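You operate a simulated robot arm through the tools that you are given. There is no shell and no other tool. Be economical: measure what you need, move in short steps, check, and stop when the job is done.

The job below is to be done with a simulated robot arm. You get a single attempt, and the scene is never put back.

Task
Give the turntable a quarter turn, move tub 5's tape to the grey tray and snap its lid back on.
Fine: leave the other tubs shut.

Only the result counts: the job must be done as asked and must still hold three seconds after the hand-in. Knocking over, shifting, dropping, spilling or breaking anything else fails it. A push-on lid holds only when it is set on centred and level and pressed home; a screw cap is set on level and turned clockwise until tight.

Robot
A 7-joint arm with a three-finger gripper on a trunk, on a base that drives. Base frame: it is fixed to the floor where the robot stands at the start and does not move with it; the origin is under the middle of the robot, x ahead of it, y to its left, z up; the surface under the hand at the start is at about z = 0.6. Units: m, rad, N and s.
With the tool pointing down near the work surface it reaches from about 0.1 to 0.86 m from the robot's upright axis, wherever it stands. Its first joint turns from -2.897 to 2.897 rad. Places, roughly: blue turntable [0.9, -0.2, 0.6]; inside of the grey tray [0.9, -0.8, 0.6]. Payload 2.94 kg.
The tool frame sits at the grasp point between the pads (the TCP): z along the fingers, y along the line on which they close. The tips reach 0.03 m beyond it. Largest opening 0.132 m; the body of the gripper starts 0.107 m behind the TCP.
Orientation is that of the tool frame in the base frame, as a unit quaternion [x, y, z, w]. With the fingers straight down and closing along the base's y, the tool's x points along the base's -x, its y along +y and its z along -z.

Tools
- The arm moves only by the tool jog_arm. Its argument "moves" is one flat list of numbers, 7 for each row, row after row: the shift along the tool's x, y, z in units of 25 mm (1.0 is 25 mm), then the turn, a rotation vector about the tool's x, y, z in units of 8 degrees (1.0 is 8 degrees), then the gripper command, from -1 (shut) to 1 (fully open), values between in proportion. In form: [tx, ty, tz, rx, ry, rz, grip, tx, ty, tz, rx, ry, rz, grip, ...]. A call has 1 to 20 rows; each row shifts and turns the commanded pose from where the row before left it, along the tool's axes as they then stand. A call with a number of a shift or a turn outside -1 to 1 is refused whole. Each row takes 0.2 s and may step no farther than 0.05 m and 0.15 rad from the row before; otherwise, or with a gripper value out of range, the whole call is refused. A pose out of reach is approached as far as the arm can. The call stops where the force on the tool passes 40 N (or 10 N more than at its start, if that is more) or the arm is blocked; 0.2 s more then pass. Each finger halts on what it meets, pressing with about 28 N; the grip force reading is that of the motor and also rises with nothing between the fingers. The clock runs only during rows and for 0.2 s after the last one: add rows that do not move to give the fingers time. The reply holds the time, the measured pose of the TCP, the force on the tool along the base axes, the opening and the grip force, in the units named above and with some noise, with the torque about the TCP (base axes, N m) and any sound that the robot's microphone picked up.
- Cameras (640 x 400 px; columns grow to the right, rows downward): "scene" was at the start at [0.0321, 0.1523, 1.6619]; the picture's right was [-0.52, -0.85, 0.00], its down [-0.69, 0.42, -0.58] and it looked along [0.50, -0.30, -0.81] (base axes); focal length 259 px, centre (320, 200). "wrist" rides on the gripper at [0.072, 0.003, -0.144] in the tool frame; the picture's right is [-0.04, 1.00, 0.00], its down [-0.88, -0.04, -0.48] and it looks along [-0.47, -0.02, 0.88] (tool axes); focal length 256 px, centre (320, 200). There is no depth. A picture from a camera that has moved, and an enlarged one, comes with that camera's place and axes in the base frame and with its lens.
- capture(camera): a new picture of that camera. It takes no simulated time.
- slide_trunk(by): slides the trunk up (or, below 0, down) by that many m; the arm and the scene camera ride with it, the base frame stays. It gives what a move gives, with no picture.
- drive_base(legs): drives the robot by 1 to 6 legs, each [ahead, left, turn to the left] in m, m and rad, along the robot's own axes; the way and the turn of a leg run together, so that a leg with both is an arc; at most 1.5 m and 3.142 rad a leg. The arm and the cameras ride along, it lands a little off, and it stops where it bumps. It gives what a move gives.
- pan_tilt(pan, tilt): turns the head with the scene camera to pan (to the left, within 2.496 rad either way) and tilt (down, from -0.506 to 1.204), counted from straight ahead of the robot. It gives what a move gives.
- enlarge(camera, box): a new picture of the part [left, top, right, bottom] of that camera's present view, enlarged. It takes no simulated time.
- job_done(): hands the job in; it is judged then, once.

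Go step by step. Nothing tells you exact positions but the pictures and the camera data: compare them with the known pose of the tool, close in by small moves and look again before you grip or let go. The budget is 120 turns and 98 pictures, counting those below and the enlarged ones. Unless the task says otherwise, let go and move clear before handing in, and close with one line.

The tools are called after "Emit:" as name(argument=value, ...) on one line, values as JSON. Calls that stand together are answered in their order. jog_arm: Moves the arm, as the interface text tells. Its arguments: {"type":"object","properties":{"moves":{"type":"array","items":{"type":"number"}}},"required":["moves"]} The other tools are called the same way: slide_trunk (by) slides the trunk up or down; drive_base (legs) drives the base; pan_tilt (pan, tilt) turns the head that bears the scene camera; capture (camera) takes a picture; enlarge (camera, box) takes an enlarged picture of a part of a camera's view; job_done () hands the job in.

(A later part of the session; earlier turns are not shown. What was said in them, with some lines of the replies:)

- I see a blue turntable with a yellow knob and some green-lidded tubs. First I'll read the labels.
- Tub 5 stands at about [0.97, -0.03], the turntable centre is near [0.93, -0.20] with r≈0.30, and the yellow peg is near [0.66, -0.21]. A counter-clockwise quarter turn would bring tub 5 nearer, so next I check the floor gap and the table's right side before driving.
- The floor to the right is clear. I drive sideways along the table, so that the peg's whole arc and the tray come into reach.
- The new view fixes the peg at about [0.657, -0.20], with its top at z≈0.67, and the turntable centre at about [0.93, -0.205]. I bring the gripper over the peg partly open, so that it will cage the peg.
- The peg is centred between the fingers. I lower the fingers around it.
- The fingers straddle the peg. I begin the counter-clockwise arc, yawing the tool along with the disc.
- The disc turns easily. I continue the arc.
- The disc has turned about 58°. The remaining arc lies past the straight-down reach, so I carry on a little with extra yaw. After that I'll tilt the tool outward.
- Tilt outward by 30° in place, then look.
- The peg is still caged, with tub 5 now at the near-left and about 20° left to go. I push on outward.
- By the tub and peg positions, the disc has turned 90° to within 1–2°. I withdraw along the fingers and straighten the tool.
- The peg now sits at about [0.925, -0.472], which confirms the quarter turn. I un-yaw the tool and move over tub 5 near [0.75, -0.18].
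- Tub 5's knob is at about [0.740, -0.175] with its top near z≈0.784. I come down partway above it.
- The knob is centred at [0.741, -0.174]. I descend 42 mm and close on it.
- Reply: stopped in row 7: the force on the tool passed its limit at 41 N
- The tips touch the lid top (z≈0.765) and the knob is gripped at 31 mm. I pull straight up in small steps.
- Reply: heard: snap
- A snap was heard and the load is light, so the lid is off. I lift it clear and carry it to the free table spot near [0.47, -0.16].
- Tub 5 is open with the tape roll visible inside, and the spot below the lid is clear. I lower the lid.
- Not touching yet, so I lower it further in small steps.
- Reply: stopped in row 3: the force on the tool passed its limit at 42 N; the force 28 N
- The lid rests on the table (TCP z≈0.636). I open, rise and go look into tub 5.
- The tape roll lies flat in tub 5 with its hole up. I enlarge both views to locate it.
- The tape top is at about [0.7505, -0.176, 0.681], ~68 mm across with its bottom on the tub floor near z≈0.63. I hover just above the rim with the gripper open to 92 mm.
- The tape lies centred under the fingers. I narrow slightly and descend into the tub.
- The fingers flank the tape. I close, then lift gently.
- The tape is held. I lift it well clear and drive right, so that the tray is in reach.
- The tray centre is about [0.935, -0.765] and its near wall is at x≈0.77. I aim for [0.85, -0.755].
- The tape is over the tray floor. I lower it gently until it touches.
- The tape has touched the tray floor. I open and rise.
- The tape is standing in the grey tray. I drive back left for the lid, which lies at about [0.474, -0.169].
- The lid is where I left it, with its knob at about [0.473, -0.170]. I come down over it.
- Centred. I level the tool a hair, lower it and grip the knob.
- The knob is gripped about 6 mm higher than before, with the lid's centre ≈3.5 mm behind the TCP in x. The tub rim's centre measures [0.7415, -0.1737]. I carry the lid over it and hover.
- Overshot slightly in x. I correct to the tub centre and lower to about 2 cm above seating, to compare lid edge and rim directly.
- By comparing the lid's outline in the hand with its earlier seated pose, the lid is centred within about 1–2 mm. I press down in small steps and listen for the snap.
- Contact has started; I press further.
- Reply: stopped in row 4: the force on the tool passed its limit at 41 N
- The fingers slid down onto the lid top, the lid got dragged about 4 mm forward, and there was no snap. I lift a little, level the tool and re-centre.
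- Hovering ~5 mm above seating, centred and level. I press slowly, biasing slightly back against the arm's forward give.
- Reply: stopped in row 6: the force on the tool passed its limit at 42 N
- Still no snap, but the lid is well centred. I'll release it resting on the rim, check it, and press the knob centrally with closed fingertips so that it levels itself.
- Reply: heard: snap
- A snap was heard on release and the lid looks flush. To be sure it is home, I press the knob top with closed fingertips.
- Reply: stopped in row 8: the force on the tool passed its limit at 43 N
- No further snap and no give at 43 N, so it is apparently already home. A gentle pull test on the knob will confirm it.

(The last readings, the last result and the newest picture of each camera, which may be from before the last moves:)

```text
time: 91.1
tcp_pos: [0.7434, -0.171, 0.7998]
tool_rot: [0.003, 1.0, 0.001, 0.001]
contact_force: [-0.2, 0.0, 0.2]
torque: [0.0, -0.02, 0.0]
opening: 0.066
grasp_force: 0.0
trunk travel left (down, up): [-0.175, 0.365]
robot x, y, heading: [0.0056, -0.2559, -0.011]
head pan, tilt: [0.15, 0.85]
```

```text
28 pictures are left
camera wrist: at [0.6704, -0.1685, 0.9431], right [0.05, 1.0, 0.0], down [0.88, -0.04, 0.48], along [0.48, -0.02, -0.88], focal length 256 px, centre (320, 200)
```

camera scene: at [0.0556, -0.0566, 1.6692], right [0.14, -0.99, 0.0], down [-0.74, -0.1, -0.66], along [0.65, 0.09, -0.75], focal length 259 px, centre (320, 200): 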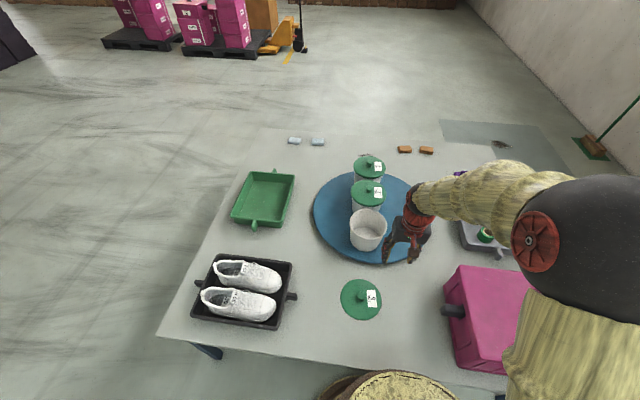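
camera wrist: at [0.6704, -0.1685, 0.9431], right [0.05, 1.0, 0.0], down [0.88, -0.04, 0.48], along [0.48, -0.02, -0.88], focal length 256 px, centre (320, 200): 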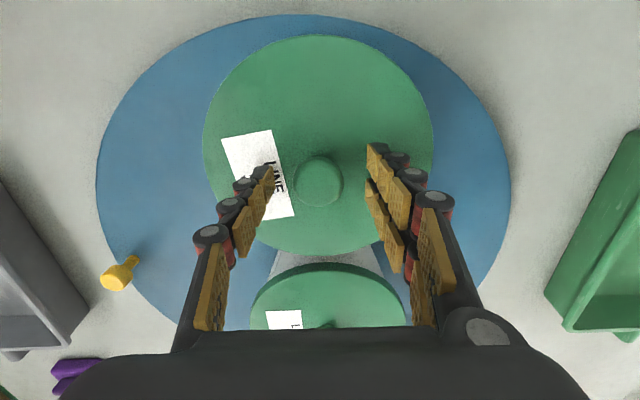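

Emit:
jog_arm(moves=[0, 0, 0, 0, 0, 0, -1, 0, 0, 0, 0, 0, 0, -1, 0, 0, 0, 0, 0, 0, -1, 0, 0, 0, 0, 0, 0, -1])

Emit:
jog_arm(moves=[0, 0, -0.03, 0, 0, 0, -1, 0, 0, 0, 0, 0, 0, -1])

Emit:
jog_arm(moves=[0, 0, -0.03, 0, 0, 0, -1, 0, 0, 0, 0, 0, 0, -1])

```text
time: 92.1
tcp_pos: [0.7429, -0.1701, 0.7995]
tool_rot: [0.002, 1.0, 0.0, 0.001]
contact_force: [0.8, -0.3, 0.2]
torque: [-0.04, -0.01, -0.05]
opening: 0.0314
grasp_force: 28.0
trunk travel left (down, up): [-0.175, 0.365]
robot x, y, heading: [0.0027, -0.2558, -0.009]
head pan, tilt: [0.15, 0.85]
```

```text
time: 92.7
tcp_pos: [0.7426, -0.1713, 0.8006]
tool_rot: [0.002, 1.0, 0.0, 0.001]
contact_force: [-0.2, 0.1, 0.9]
torque: [0.01, -0.03, 0.01]
opening: 0.0316
grasp_force: 28.1
trunk travel left (down, up): [-0.175, 0.365]
robot x, y, heading: [0.0071, -0.2617, -0.013]
head pan, tilt: [0.15, 0.85]
heard: snap
```

```text
time: 93.3
tcp_pos: [0.7434, -0.1704, 0.8008]
tool_rot: [0.002, 1.0, 0.0, 0.001]
contact_force: [0.0, 0.1, -0.7]
torque: [-0.01, 0.0, 0.03]
opening: 0.0315
grasp_force: 28.1
trunk travel left (down, up): [-0.175, 0.365]
robot x, y, heading: [0.0057, -0.2576, -0.009]
head pan, tilt: [0.15, 0.85]
```

The pull popped it off, so it had been on. Now that I'm level and centred, I press it home again and listen.

Emit:
jog_arm(moves=[0, 0, 0.05, 0, 0, 0, -1, 0, 0, 0.05, 0, 0, 0, -1, 0, 0, 0.05, 0, 0, 0, -1, 0, 0, 0.05, 0, 0, 0, -1, 0, 0, 0.05, 0, 0, 0, -1, 0, 0, 0.05, 0, 0, 0, -1, 0, 0, 0.05, 0, 0, 0, -1, 0, 0, 0.05, 0, 0, 0, -1])

```text
time: 95.1
tcp_pos: [0.743, -0.1715, 0.795]
tool_rot: [0.003, 1.0, 0.001, 0.004]
contact_force: [-3.6, 2.0, 35.0]
torque: [0.07, 0.17, 0.1]
opening: 0.0314
grasp_force: 28.3
trunk travel left (down, up): [-0.175, 0.365]
robot x, y, heading: [0.0064, -0.255, -0.009]
head pan, tilt: [0.15, 0.85]
```

35 N and no sound yet. I just open the fingers, without moving, to see whether the snap comes on release.

Emit:
jog_arm(moves=[0, 0, 0, 0, 0, 0, 0, 0, 0, 0, 0, 0, 0, 0, 0, 0, 0, 0, 0, 0, 0, 0, 0, 0, 0, 0, 0, 0])

```text
time: 96.1
tcp_pos: [0.7401, -0.1719, 0.791]
tool_rot: [0.002, 1.0, 0.0, -0.001]
contact_force: [-3.5, 0.4, 7.3]
torque: [0.07, 0.06, 0.03]
opening: 0.0679
grasp_force: 2.4
trunk travel left (down, up): [-0.175, 0.365]
robot x, y, heading: [0.0086, -0.257, -0.014]
head pan, tilt: [0.15, 0.85]
```

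The open fingertips now rest on the lid top either side of the knob, a good level press. I push further.

Emit:
jog_arm(moves=[0, 0, 0.05, 0, 0, 0, 0, 0, 0, 0.05, 0, 0, 0, 0, 0, 0, 0.05, 0, 0, 0, 0, 0, 0, 0.05, 0, 0, 0, 0, 0, 0, 0.05, 0, 0, 0, 0, 0, 0, 0.05, 0, 0, 0, 0])

```text
time: 97.5
tcp_pos: [0.7427, -0.1714, 0.7855]
tool_rot: [0.003, 1.0, 0.0, 0.002]
contact_force: [-7.4, 2.6, 24.0]
torque: [0.25, 0.14, 0.14]
opening: 0.0777
grasp_force: 9.8
trunk travel left (down, up): [-0.175, 0.365]
robot x, y, heading: [0.007, -0.2574, -0.011]
head pan, tilt: [0.15, 0.85]
```

The fingers spread under load, so this is a poor press. I back off and listen.

Emit:
jog_arm(moves=[0, 0, -0.3, 0, 0, 0, 0, 0, 0, -0.5, 0, 0, 0, 0, 0, 0, -0.8, 0, 0, 0, 0, 0, 0, -0.8, 0, 0, 0, 0, 0, 0, 0, 0, 0, 0, 0])

Emit:
capture(camera="wrist")

Emit:
enlarge(camera="scene", box=[328, 180, 408, 230])

```text
time: 98.7
tcp_pos: [0.7414, -0.1697, 0.8441]
tool_rot: [0.002, 1.0, 0.001, 0.0]
contact_force: [0.0, 0.5, -0.6]
torque: [0.03, -0.01, -0.01]
opening: 0.0659
grasp_force: 0.0
trunk travel left (down, up): [-0.175, 0.365]
robot x, y, heading: [0.0048, -0.2593, -0.01]
head pan, tilt: [0.15, 0.85]
heard: snap
```

```text
27 pictures are left
camera wrist: at [0.6693, -0.1674, 0.9885], right [0.05, 1.0, 0.0], down [0.88, -0.04, 0.48], along [0.48, -0.02, -0.88], focal length 256 px, centre (320, 200)
```

wrist: 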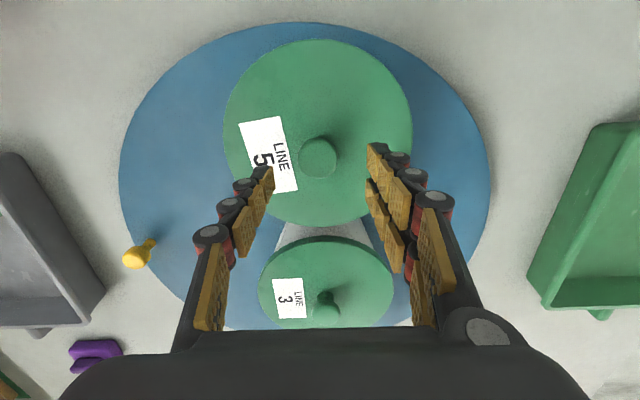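

```text
8.00 times, centred on (368, 205) of scene
camera zoom: at [0.0556, -0.0566, 1.6692], right [0.14, -0.99, 0.0], down [-0.74, -0.1, -0.66], along [0.65, 0.09, -0.75], focal length 2069 px, centre (-64, 160)
```

zoom: 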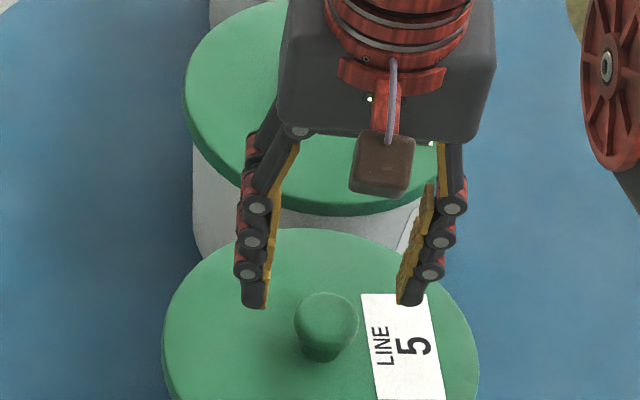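

Another snap came on unloading: the lid seems to click home as the load comes off level. To finish as in the proven sequence, I press the knob once more with closed fingertips, then retreat and listen.

Emit:
jog_arm(moves=[0, 0, 0, 0, 0, 0, -1, 0, 0, 0, 0, 0, 0, -1, 0, 0, 0, 0, 0, 0, -1, 0, 0, 0, 0, 0, 0, -1, 0.05, -0.07, 0.3, 0, 0, 0, -1, 0, 0, 0.4, 0, 0, 0, -1, 0, 0, 0.2, 0, 0, 0, -1, 0, 0, 0.08, 0, 0, 0, -1, 0, 0, 0.08, 0, 0, 0, -1, 0, 0, 0.08, 0, 0, 0, -1, 0, 0, 0.08, 0, 0, 0, -1, 0, 0, 0.08, 0, 0, 0, -1])

```text
time: 101.3
tcp_pos: [0.7442, -0.1704, 0.8197]
tool_rot: [0.003, 1.0, 0.001, 0.006]
contact_force: [-4.5, 1.3, 13.7]
torque: [0.08, 0.28, 0.0]
opening: 0.0059
grasp_force: 27.8
trunk travel left (down, up): [-0.175, 0.365]
robot x, y, heading: [0.0041, -0.2591, -0.015]
head pan, tilt: [0.15, 0.85]
stopped in row 12: the force on the tool passed its limit at 43 N (the readings are from after the stop); the commanded pose is now the measured one
```

Emit:
jog_arm(moves=[0, 0, -0.1, 0, 0, 0, -1, 0, 0, -0.2, 0, 0, 0, -1, 0, 0, -0.5, 0, 0, 0, -1, 0, 0, -1, 0, 0, 0, -1, 0, 0, 0, 0, 0, 0, -1, 0, 0, 0, 0, 0, 0, -1])

Emit:
enlarge(camera="scene", box=[328, 200, 408, 250])

Emit:
capture(camera="wrist")

```text
time: 102.7
tcp_pos: [0.7409, -0.1716, 0.8616]
tool_rot: [0.002, 1.0, 0.001, 0.003]
contact_force: [1.0, -0.6, 0.6]
torque: [0.01, 0.01, -0.02]
opening: 0.0001
grasp_force: 27.8
trunk travel left (down, up): [-0.175, 0.365]
robot x, y, heading: [0.007, -0.2589, -0.01]
head pan, tilt: [0.15, 0.85]
```

```text
8.00 times, centred on (368, 225) of scene
camera zoom: at [0.056, -0.0565, 1.6692], right [0.14, -0.99, 0.0], down [-0.74, -0.1, -0.66], along [0.65, 0.09, -0.75], focal length 2069 px, centre (-64, 0)
```

zoom: 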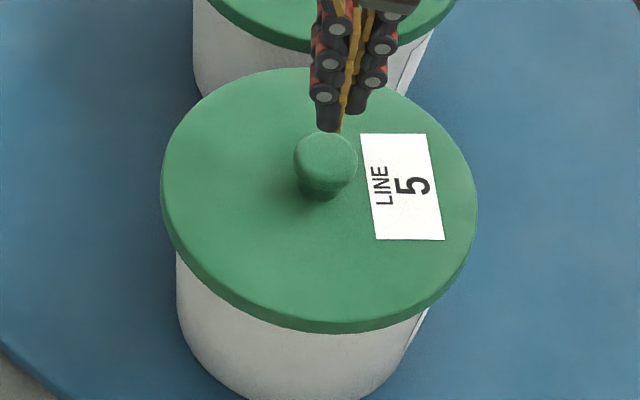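

```text
24 pictures are left
camera wrist: at [0.6686, -0.1691, 1.0058], right [0.05, 1.0, 0.0], down [0.88, -0.04, 0.48], along [0.48, -0.02, -0.88], focal length 256 px, centre (320, 200)
```

wrist: 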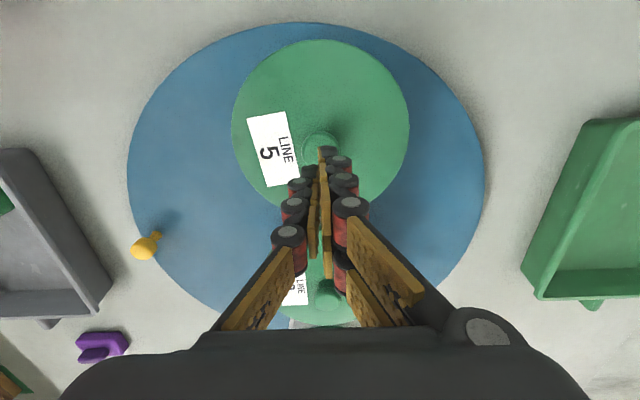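

The lid sits flush and centred. To verify it truly holds, I grip the knob and pull in quarter-millimetre steps while watching the force.

Emit:
jog_arm(moves=[0, 0, 0, 0, 0.02, 0, 0, 0, 0, 0, 0, 0, 0, 0, 0, 0, 0, 0, 0, 0, 0, 0, 0, 0, 0, 0, 0, 0, 0, 0, 0.8, 0, 0, 0, 0, 0, 0, 0.8, 0, 0, 0, 0, 0, 0, 0.8, 0, 0, 0, 0, 0, 0, 0, 0, 0, 0, -1, 0, 0, 0, 0, 0, 0, -1, 0, 0, 0, 0, 0, 0, -1, 0, 0, 0, 0, 0, 0, -1])

Emit:
jog_arm(moves=[0, 0, -0.012, 0, 0, 0, -1])

Emit:
jog_arm(moves=[0, 0, -0.012, 0, 0, 0, -1])

```text
time: 105.1
tcp_pos: [0.743, -0.1722, 0.8027]
tool_rot: [0.003, 1.0, 0.001, 0.002]
contact_force: [-0.2, 0.3, 0.2]
torque: [0.01, -0.01, -0.02]
opening: 0.0318
grasp_force: 28.3
trunk travel left (down, up): [-0.175, 0.365]
robot x, y, heading: [0.0078, -0.2579, -0.007]
head pan, tilt: [0.15, 0.85]
heard: snap
```

```text
time: 105.5
tcp_pos: [0.7435, -0.1722, 0.8022]
tool_rot: [0.003, 1.0, 0.001, 0.002]
contact_force: [0.4, 0.1, 0.1]
torque: [0.0, -0.05, -0.03]
opening: 0.0317
grasp_force: 28.4
trunk travel left (down, up): [-0.175, 0.365]
robot x, y, heading: [0.0058, -0.2587, -0.01]
head pan, tilt: [0.15, 0.85]
```

```text
time: 105.9
tcp_pos: [0.7434, -0.1721, 0.8036]
tool_rot: [0.003, 1.0, 0.002, 0.002]
contact_force: [0.7, -0.2, -0.3]
torque: [0.01, -0.03, 0.0]
opening: 0.0317
grasp_force: 28.1
trunk travel left (down, up): [-0.175, 0.365]
robot x, y, heading: [0.0033, -0.2612, -0.014]
head pan, tilt: [0.15, 0.85]
```

The tapered knob gets lifted as the pads close, which popped the lid off again, so I must not re-grip after seating. I release it in place, rise, and press from above only.

Emit:
jog_arm(moves=[0, 0, 0.04, 0, 0, 0, -1, 0, 0, 0, 0, 0, 0, 0, 0, 0, 0, 0, 0, 0, 0, 0, 0, 0, 0, 0, 0, 0, 0, 0, 0, 0, 0, 0, 0])

Emit:
jog_arm(moves=[0, 0, -0.8, 0, 0, 0, 0, 0, 0, -0.9, 0, 0, 0, 0, 0, 0, 0, 0, 0, 0, -1, 0, 0, 0, 0, 0, 0, -1, 0, 0, 0, 0, 0, 0, -1, 0, 0, 0, 0, 0, 0, -1])

Emit:
enlarge(camera="scene", box=[328, 200, 408, 250])

Emit:
capture(camera="wrist")

```text
time: 107.1
tcp_pos: [0.7436, -0.1715, 0.8014]
tool_rot: [0.002, 1.0, 0.001, 0.001]
contact_force: [-0.3, 0.3, 0.4]
torque: [0.0, -0.02, 0.01]
opening: 0.0658
grasp_force: 0.1
trunk travel left (down, up): [-0.175, 0.365]
robot x, y, heading: [0.0058, -0.2576, -0.012]
head pan, tilt: [0.15, 0.85]
heard: snap
```

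```text
time: 108.5
tcp_pos: [0.7453, -0.171, 0.8445]
tool_rot: [0.002, 1.0, 0.0, 0.001]
contact_force: [-0.3, 0.4, 0.7]
torque: [-0.01, 0.06, 0.03]
opening: 0.0
grasp_force: 5.6
trunk travel left (down, up): [-0.175, 0.365]
robot x, y, heading: [0.0084, -0.257, -0.016]
head pan, tilt: [0.15, 0.85]
```

```text
8.00 times, centred on (368, 225) of scene
camera zoom: at [0.0557, -0.0565, 1.6692], right [0.14, -0.99, 0.0], down [-0.74, -0.1, -0.66], along [0.65, 0.09, -0.75], focal length 2069 px, centre (-64, 0)
```

zoom: 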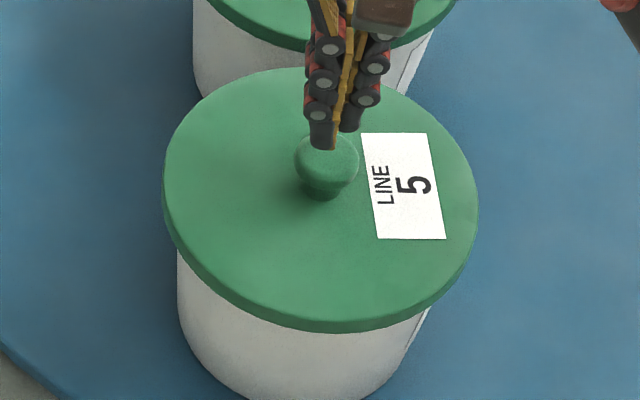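

```text
22 pictures are left
camera wrist: at [0.6715, -0.1686, 0.9879], right [0.05, 1.0, 0.0], down [0.88, -0.04, 0.48], along [0.48, -0.02, -0.88], focal length 256 px, centre (320, 200)
```

wrist: 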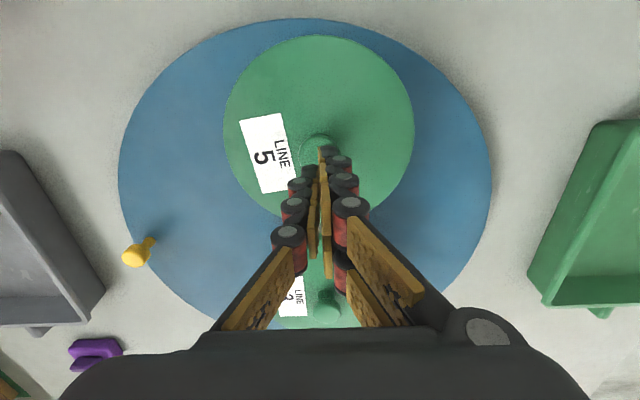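

The snaps alternate off and on, so this last one, heard on release, is the lid clicking on. One light central press makes sure it is home, then I retreat.

Emit:
jog_arm(moves=[0.1, 0, 0.3, 0, 0, 0, -1, 0, 0, 0.3, 0, 0, 0, -1, 0, 0, 0.2, 0, 0, 0, -1, 0, 0, 0.06, 0, 0, 0, -1, 0, 0, 0.06, 0, 0, 0, -1, 0, 0, 0.06, 0, 0, 0, -1, 0, 0, 0.06, 0, 0, 0, -1])

Emit:
jog_arm(moves=[0, 0, -0.1, 0, 0, 0, -1, 0, 0, -0.3, 0, 0, 0, -1, 0, 0, -0.8, 0, 0, 0, -1, 0, 0, -1, 0, 0, 0, -1, 0, 0, -1, 0, 0, 0, -1, 0, 0, -1, 0, 0, 0, -1, 0, 0, -1, 0, 0, 0, -1, 0, 0, -1, 0, 0, 0, -1, 0.8, 0, 0, 0, 0, 0, -1, 1, 0, 0, 0, 0, 0, -1, 1, 0, 0, 0, 0, 0, -1, 1, 0, 0, 0, 0, 0, -1, 1, 0, 0, 0, 0, 0, -1, 1, 0, 0, 0, 0, 0, -1, 1, 0, 0, 0, 0, 0, -1])

Emit:
capture(camera="scene")

Emit:
capture(camera="wrist")

Emit:
enlarge(camera="scene", box=[300, 150, 460, 250])

```text
time: 110.1
tcp_pos: [0.7413, -0.1712, 0.8205]
tool_rot: [0.003, 1.0, 0.003, 0.004]
contact_force: [-3.6, -0.4, 14.6]
torque: [-0.04, 0.16, -0.08]
opening: 0.0058
grasp_force: 28.2
trunk travel left (down, up): [-0.175, 0.365]
robot x, y, heading: [0.0078, -0.2591, -0.013]
head pan, tilt: [0.15, 0.85]
```

```text
time: 113.3
tcp_pos: [0.5688, -0.1705, 0.9742]
tool_rot: [0.003, 1.0, 0.001, 0.003]
contact_force: [-0.4, -1.0, -0.1]
torque: [0.01, 0.0, 0.01]
opening: 0.0
grasp_force: 28.1
trunk travel left (down, up): [-0.175, 0.365]
robot x, y, heading: [0.0065, -0.2554, -0.013]
head pan, tilt: [0.15, 0.85]
```

```text
21 pictures are left
camera scene: at [0.0553, -0.0565, 1.6692], right [0.14, -0.99, 0.0], down [-0.74, -0.1, -0.66], along [0.65, 0.09, -0.75], focal length 259 px, centre (320, 200)
```

scene: 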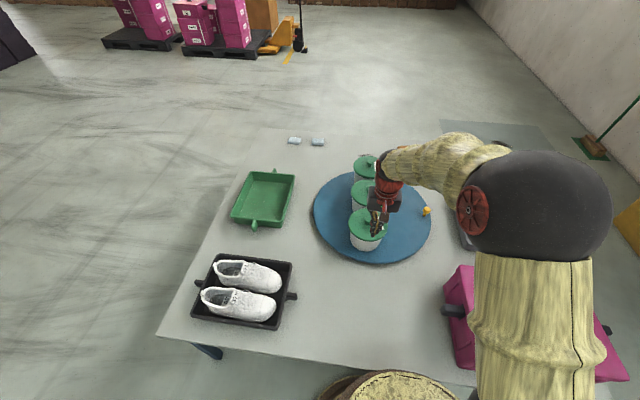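

```text
20 pictures are left
camera wrist: at [0.4956, -0.1678, 1.1169], right [0.05, 1.0, 0.0], down [0.88, -0.04, 0.48], along [0.48, -0.02, -0.88], focal length 256 px, centre (320, 200)
```

wrist: 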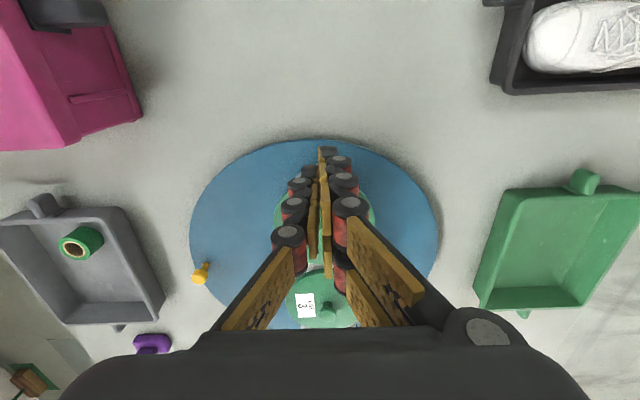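

```text
4.00 times, centred on (380, 200) of scene
camera zoom: at [0.0553, -0.0565, 1.6692], right [0.14, -0.99, 0.0], down [-0.74, -0.1, -0.66], along [0.65, 0.09, -0.75], focal length 1034 px, centre (80, 200)
```

zoom: 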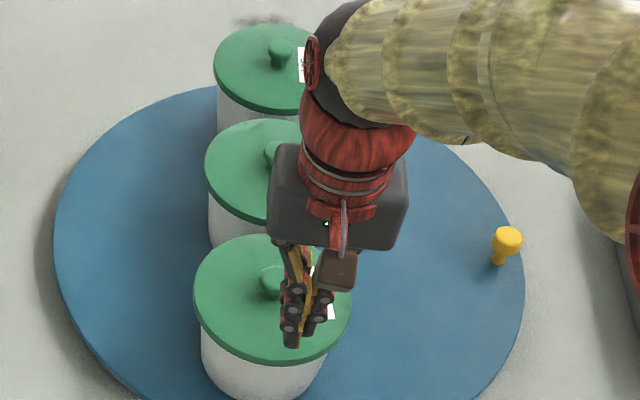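

The tape is in the grey tray and the turntable peg still sits at the quarter-turn position. Lid 5 stayed silent through the last press and retreat, and the arm is clear. I hand in.

Emit:
job_done()

```text
The job is handed in.
```

I gave the turntable a quarter turn counter-clockwise, moved tub 5's tape to the grey tray, and snapped tub 5's lid back on. The other tubs were left shut. The lid popped off twice when I pulled or re-gripped its knob to test it. It snapped back on each time, and I didn't pull-test it again after the final press.
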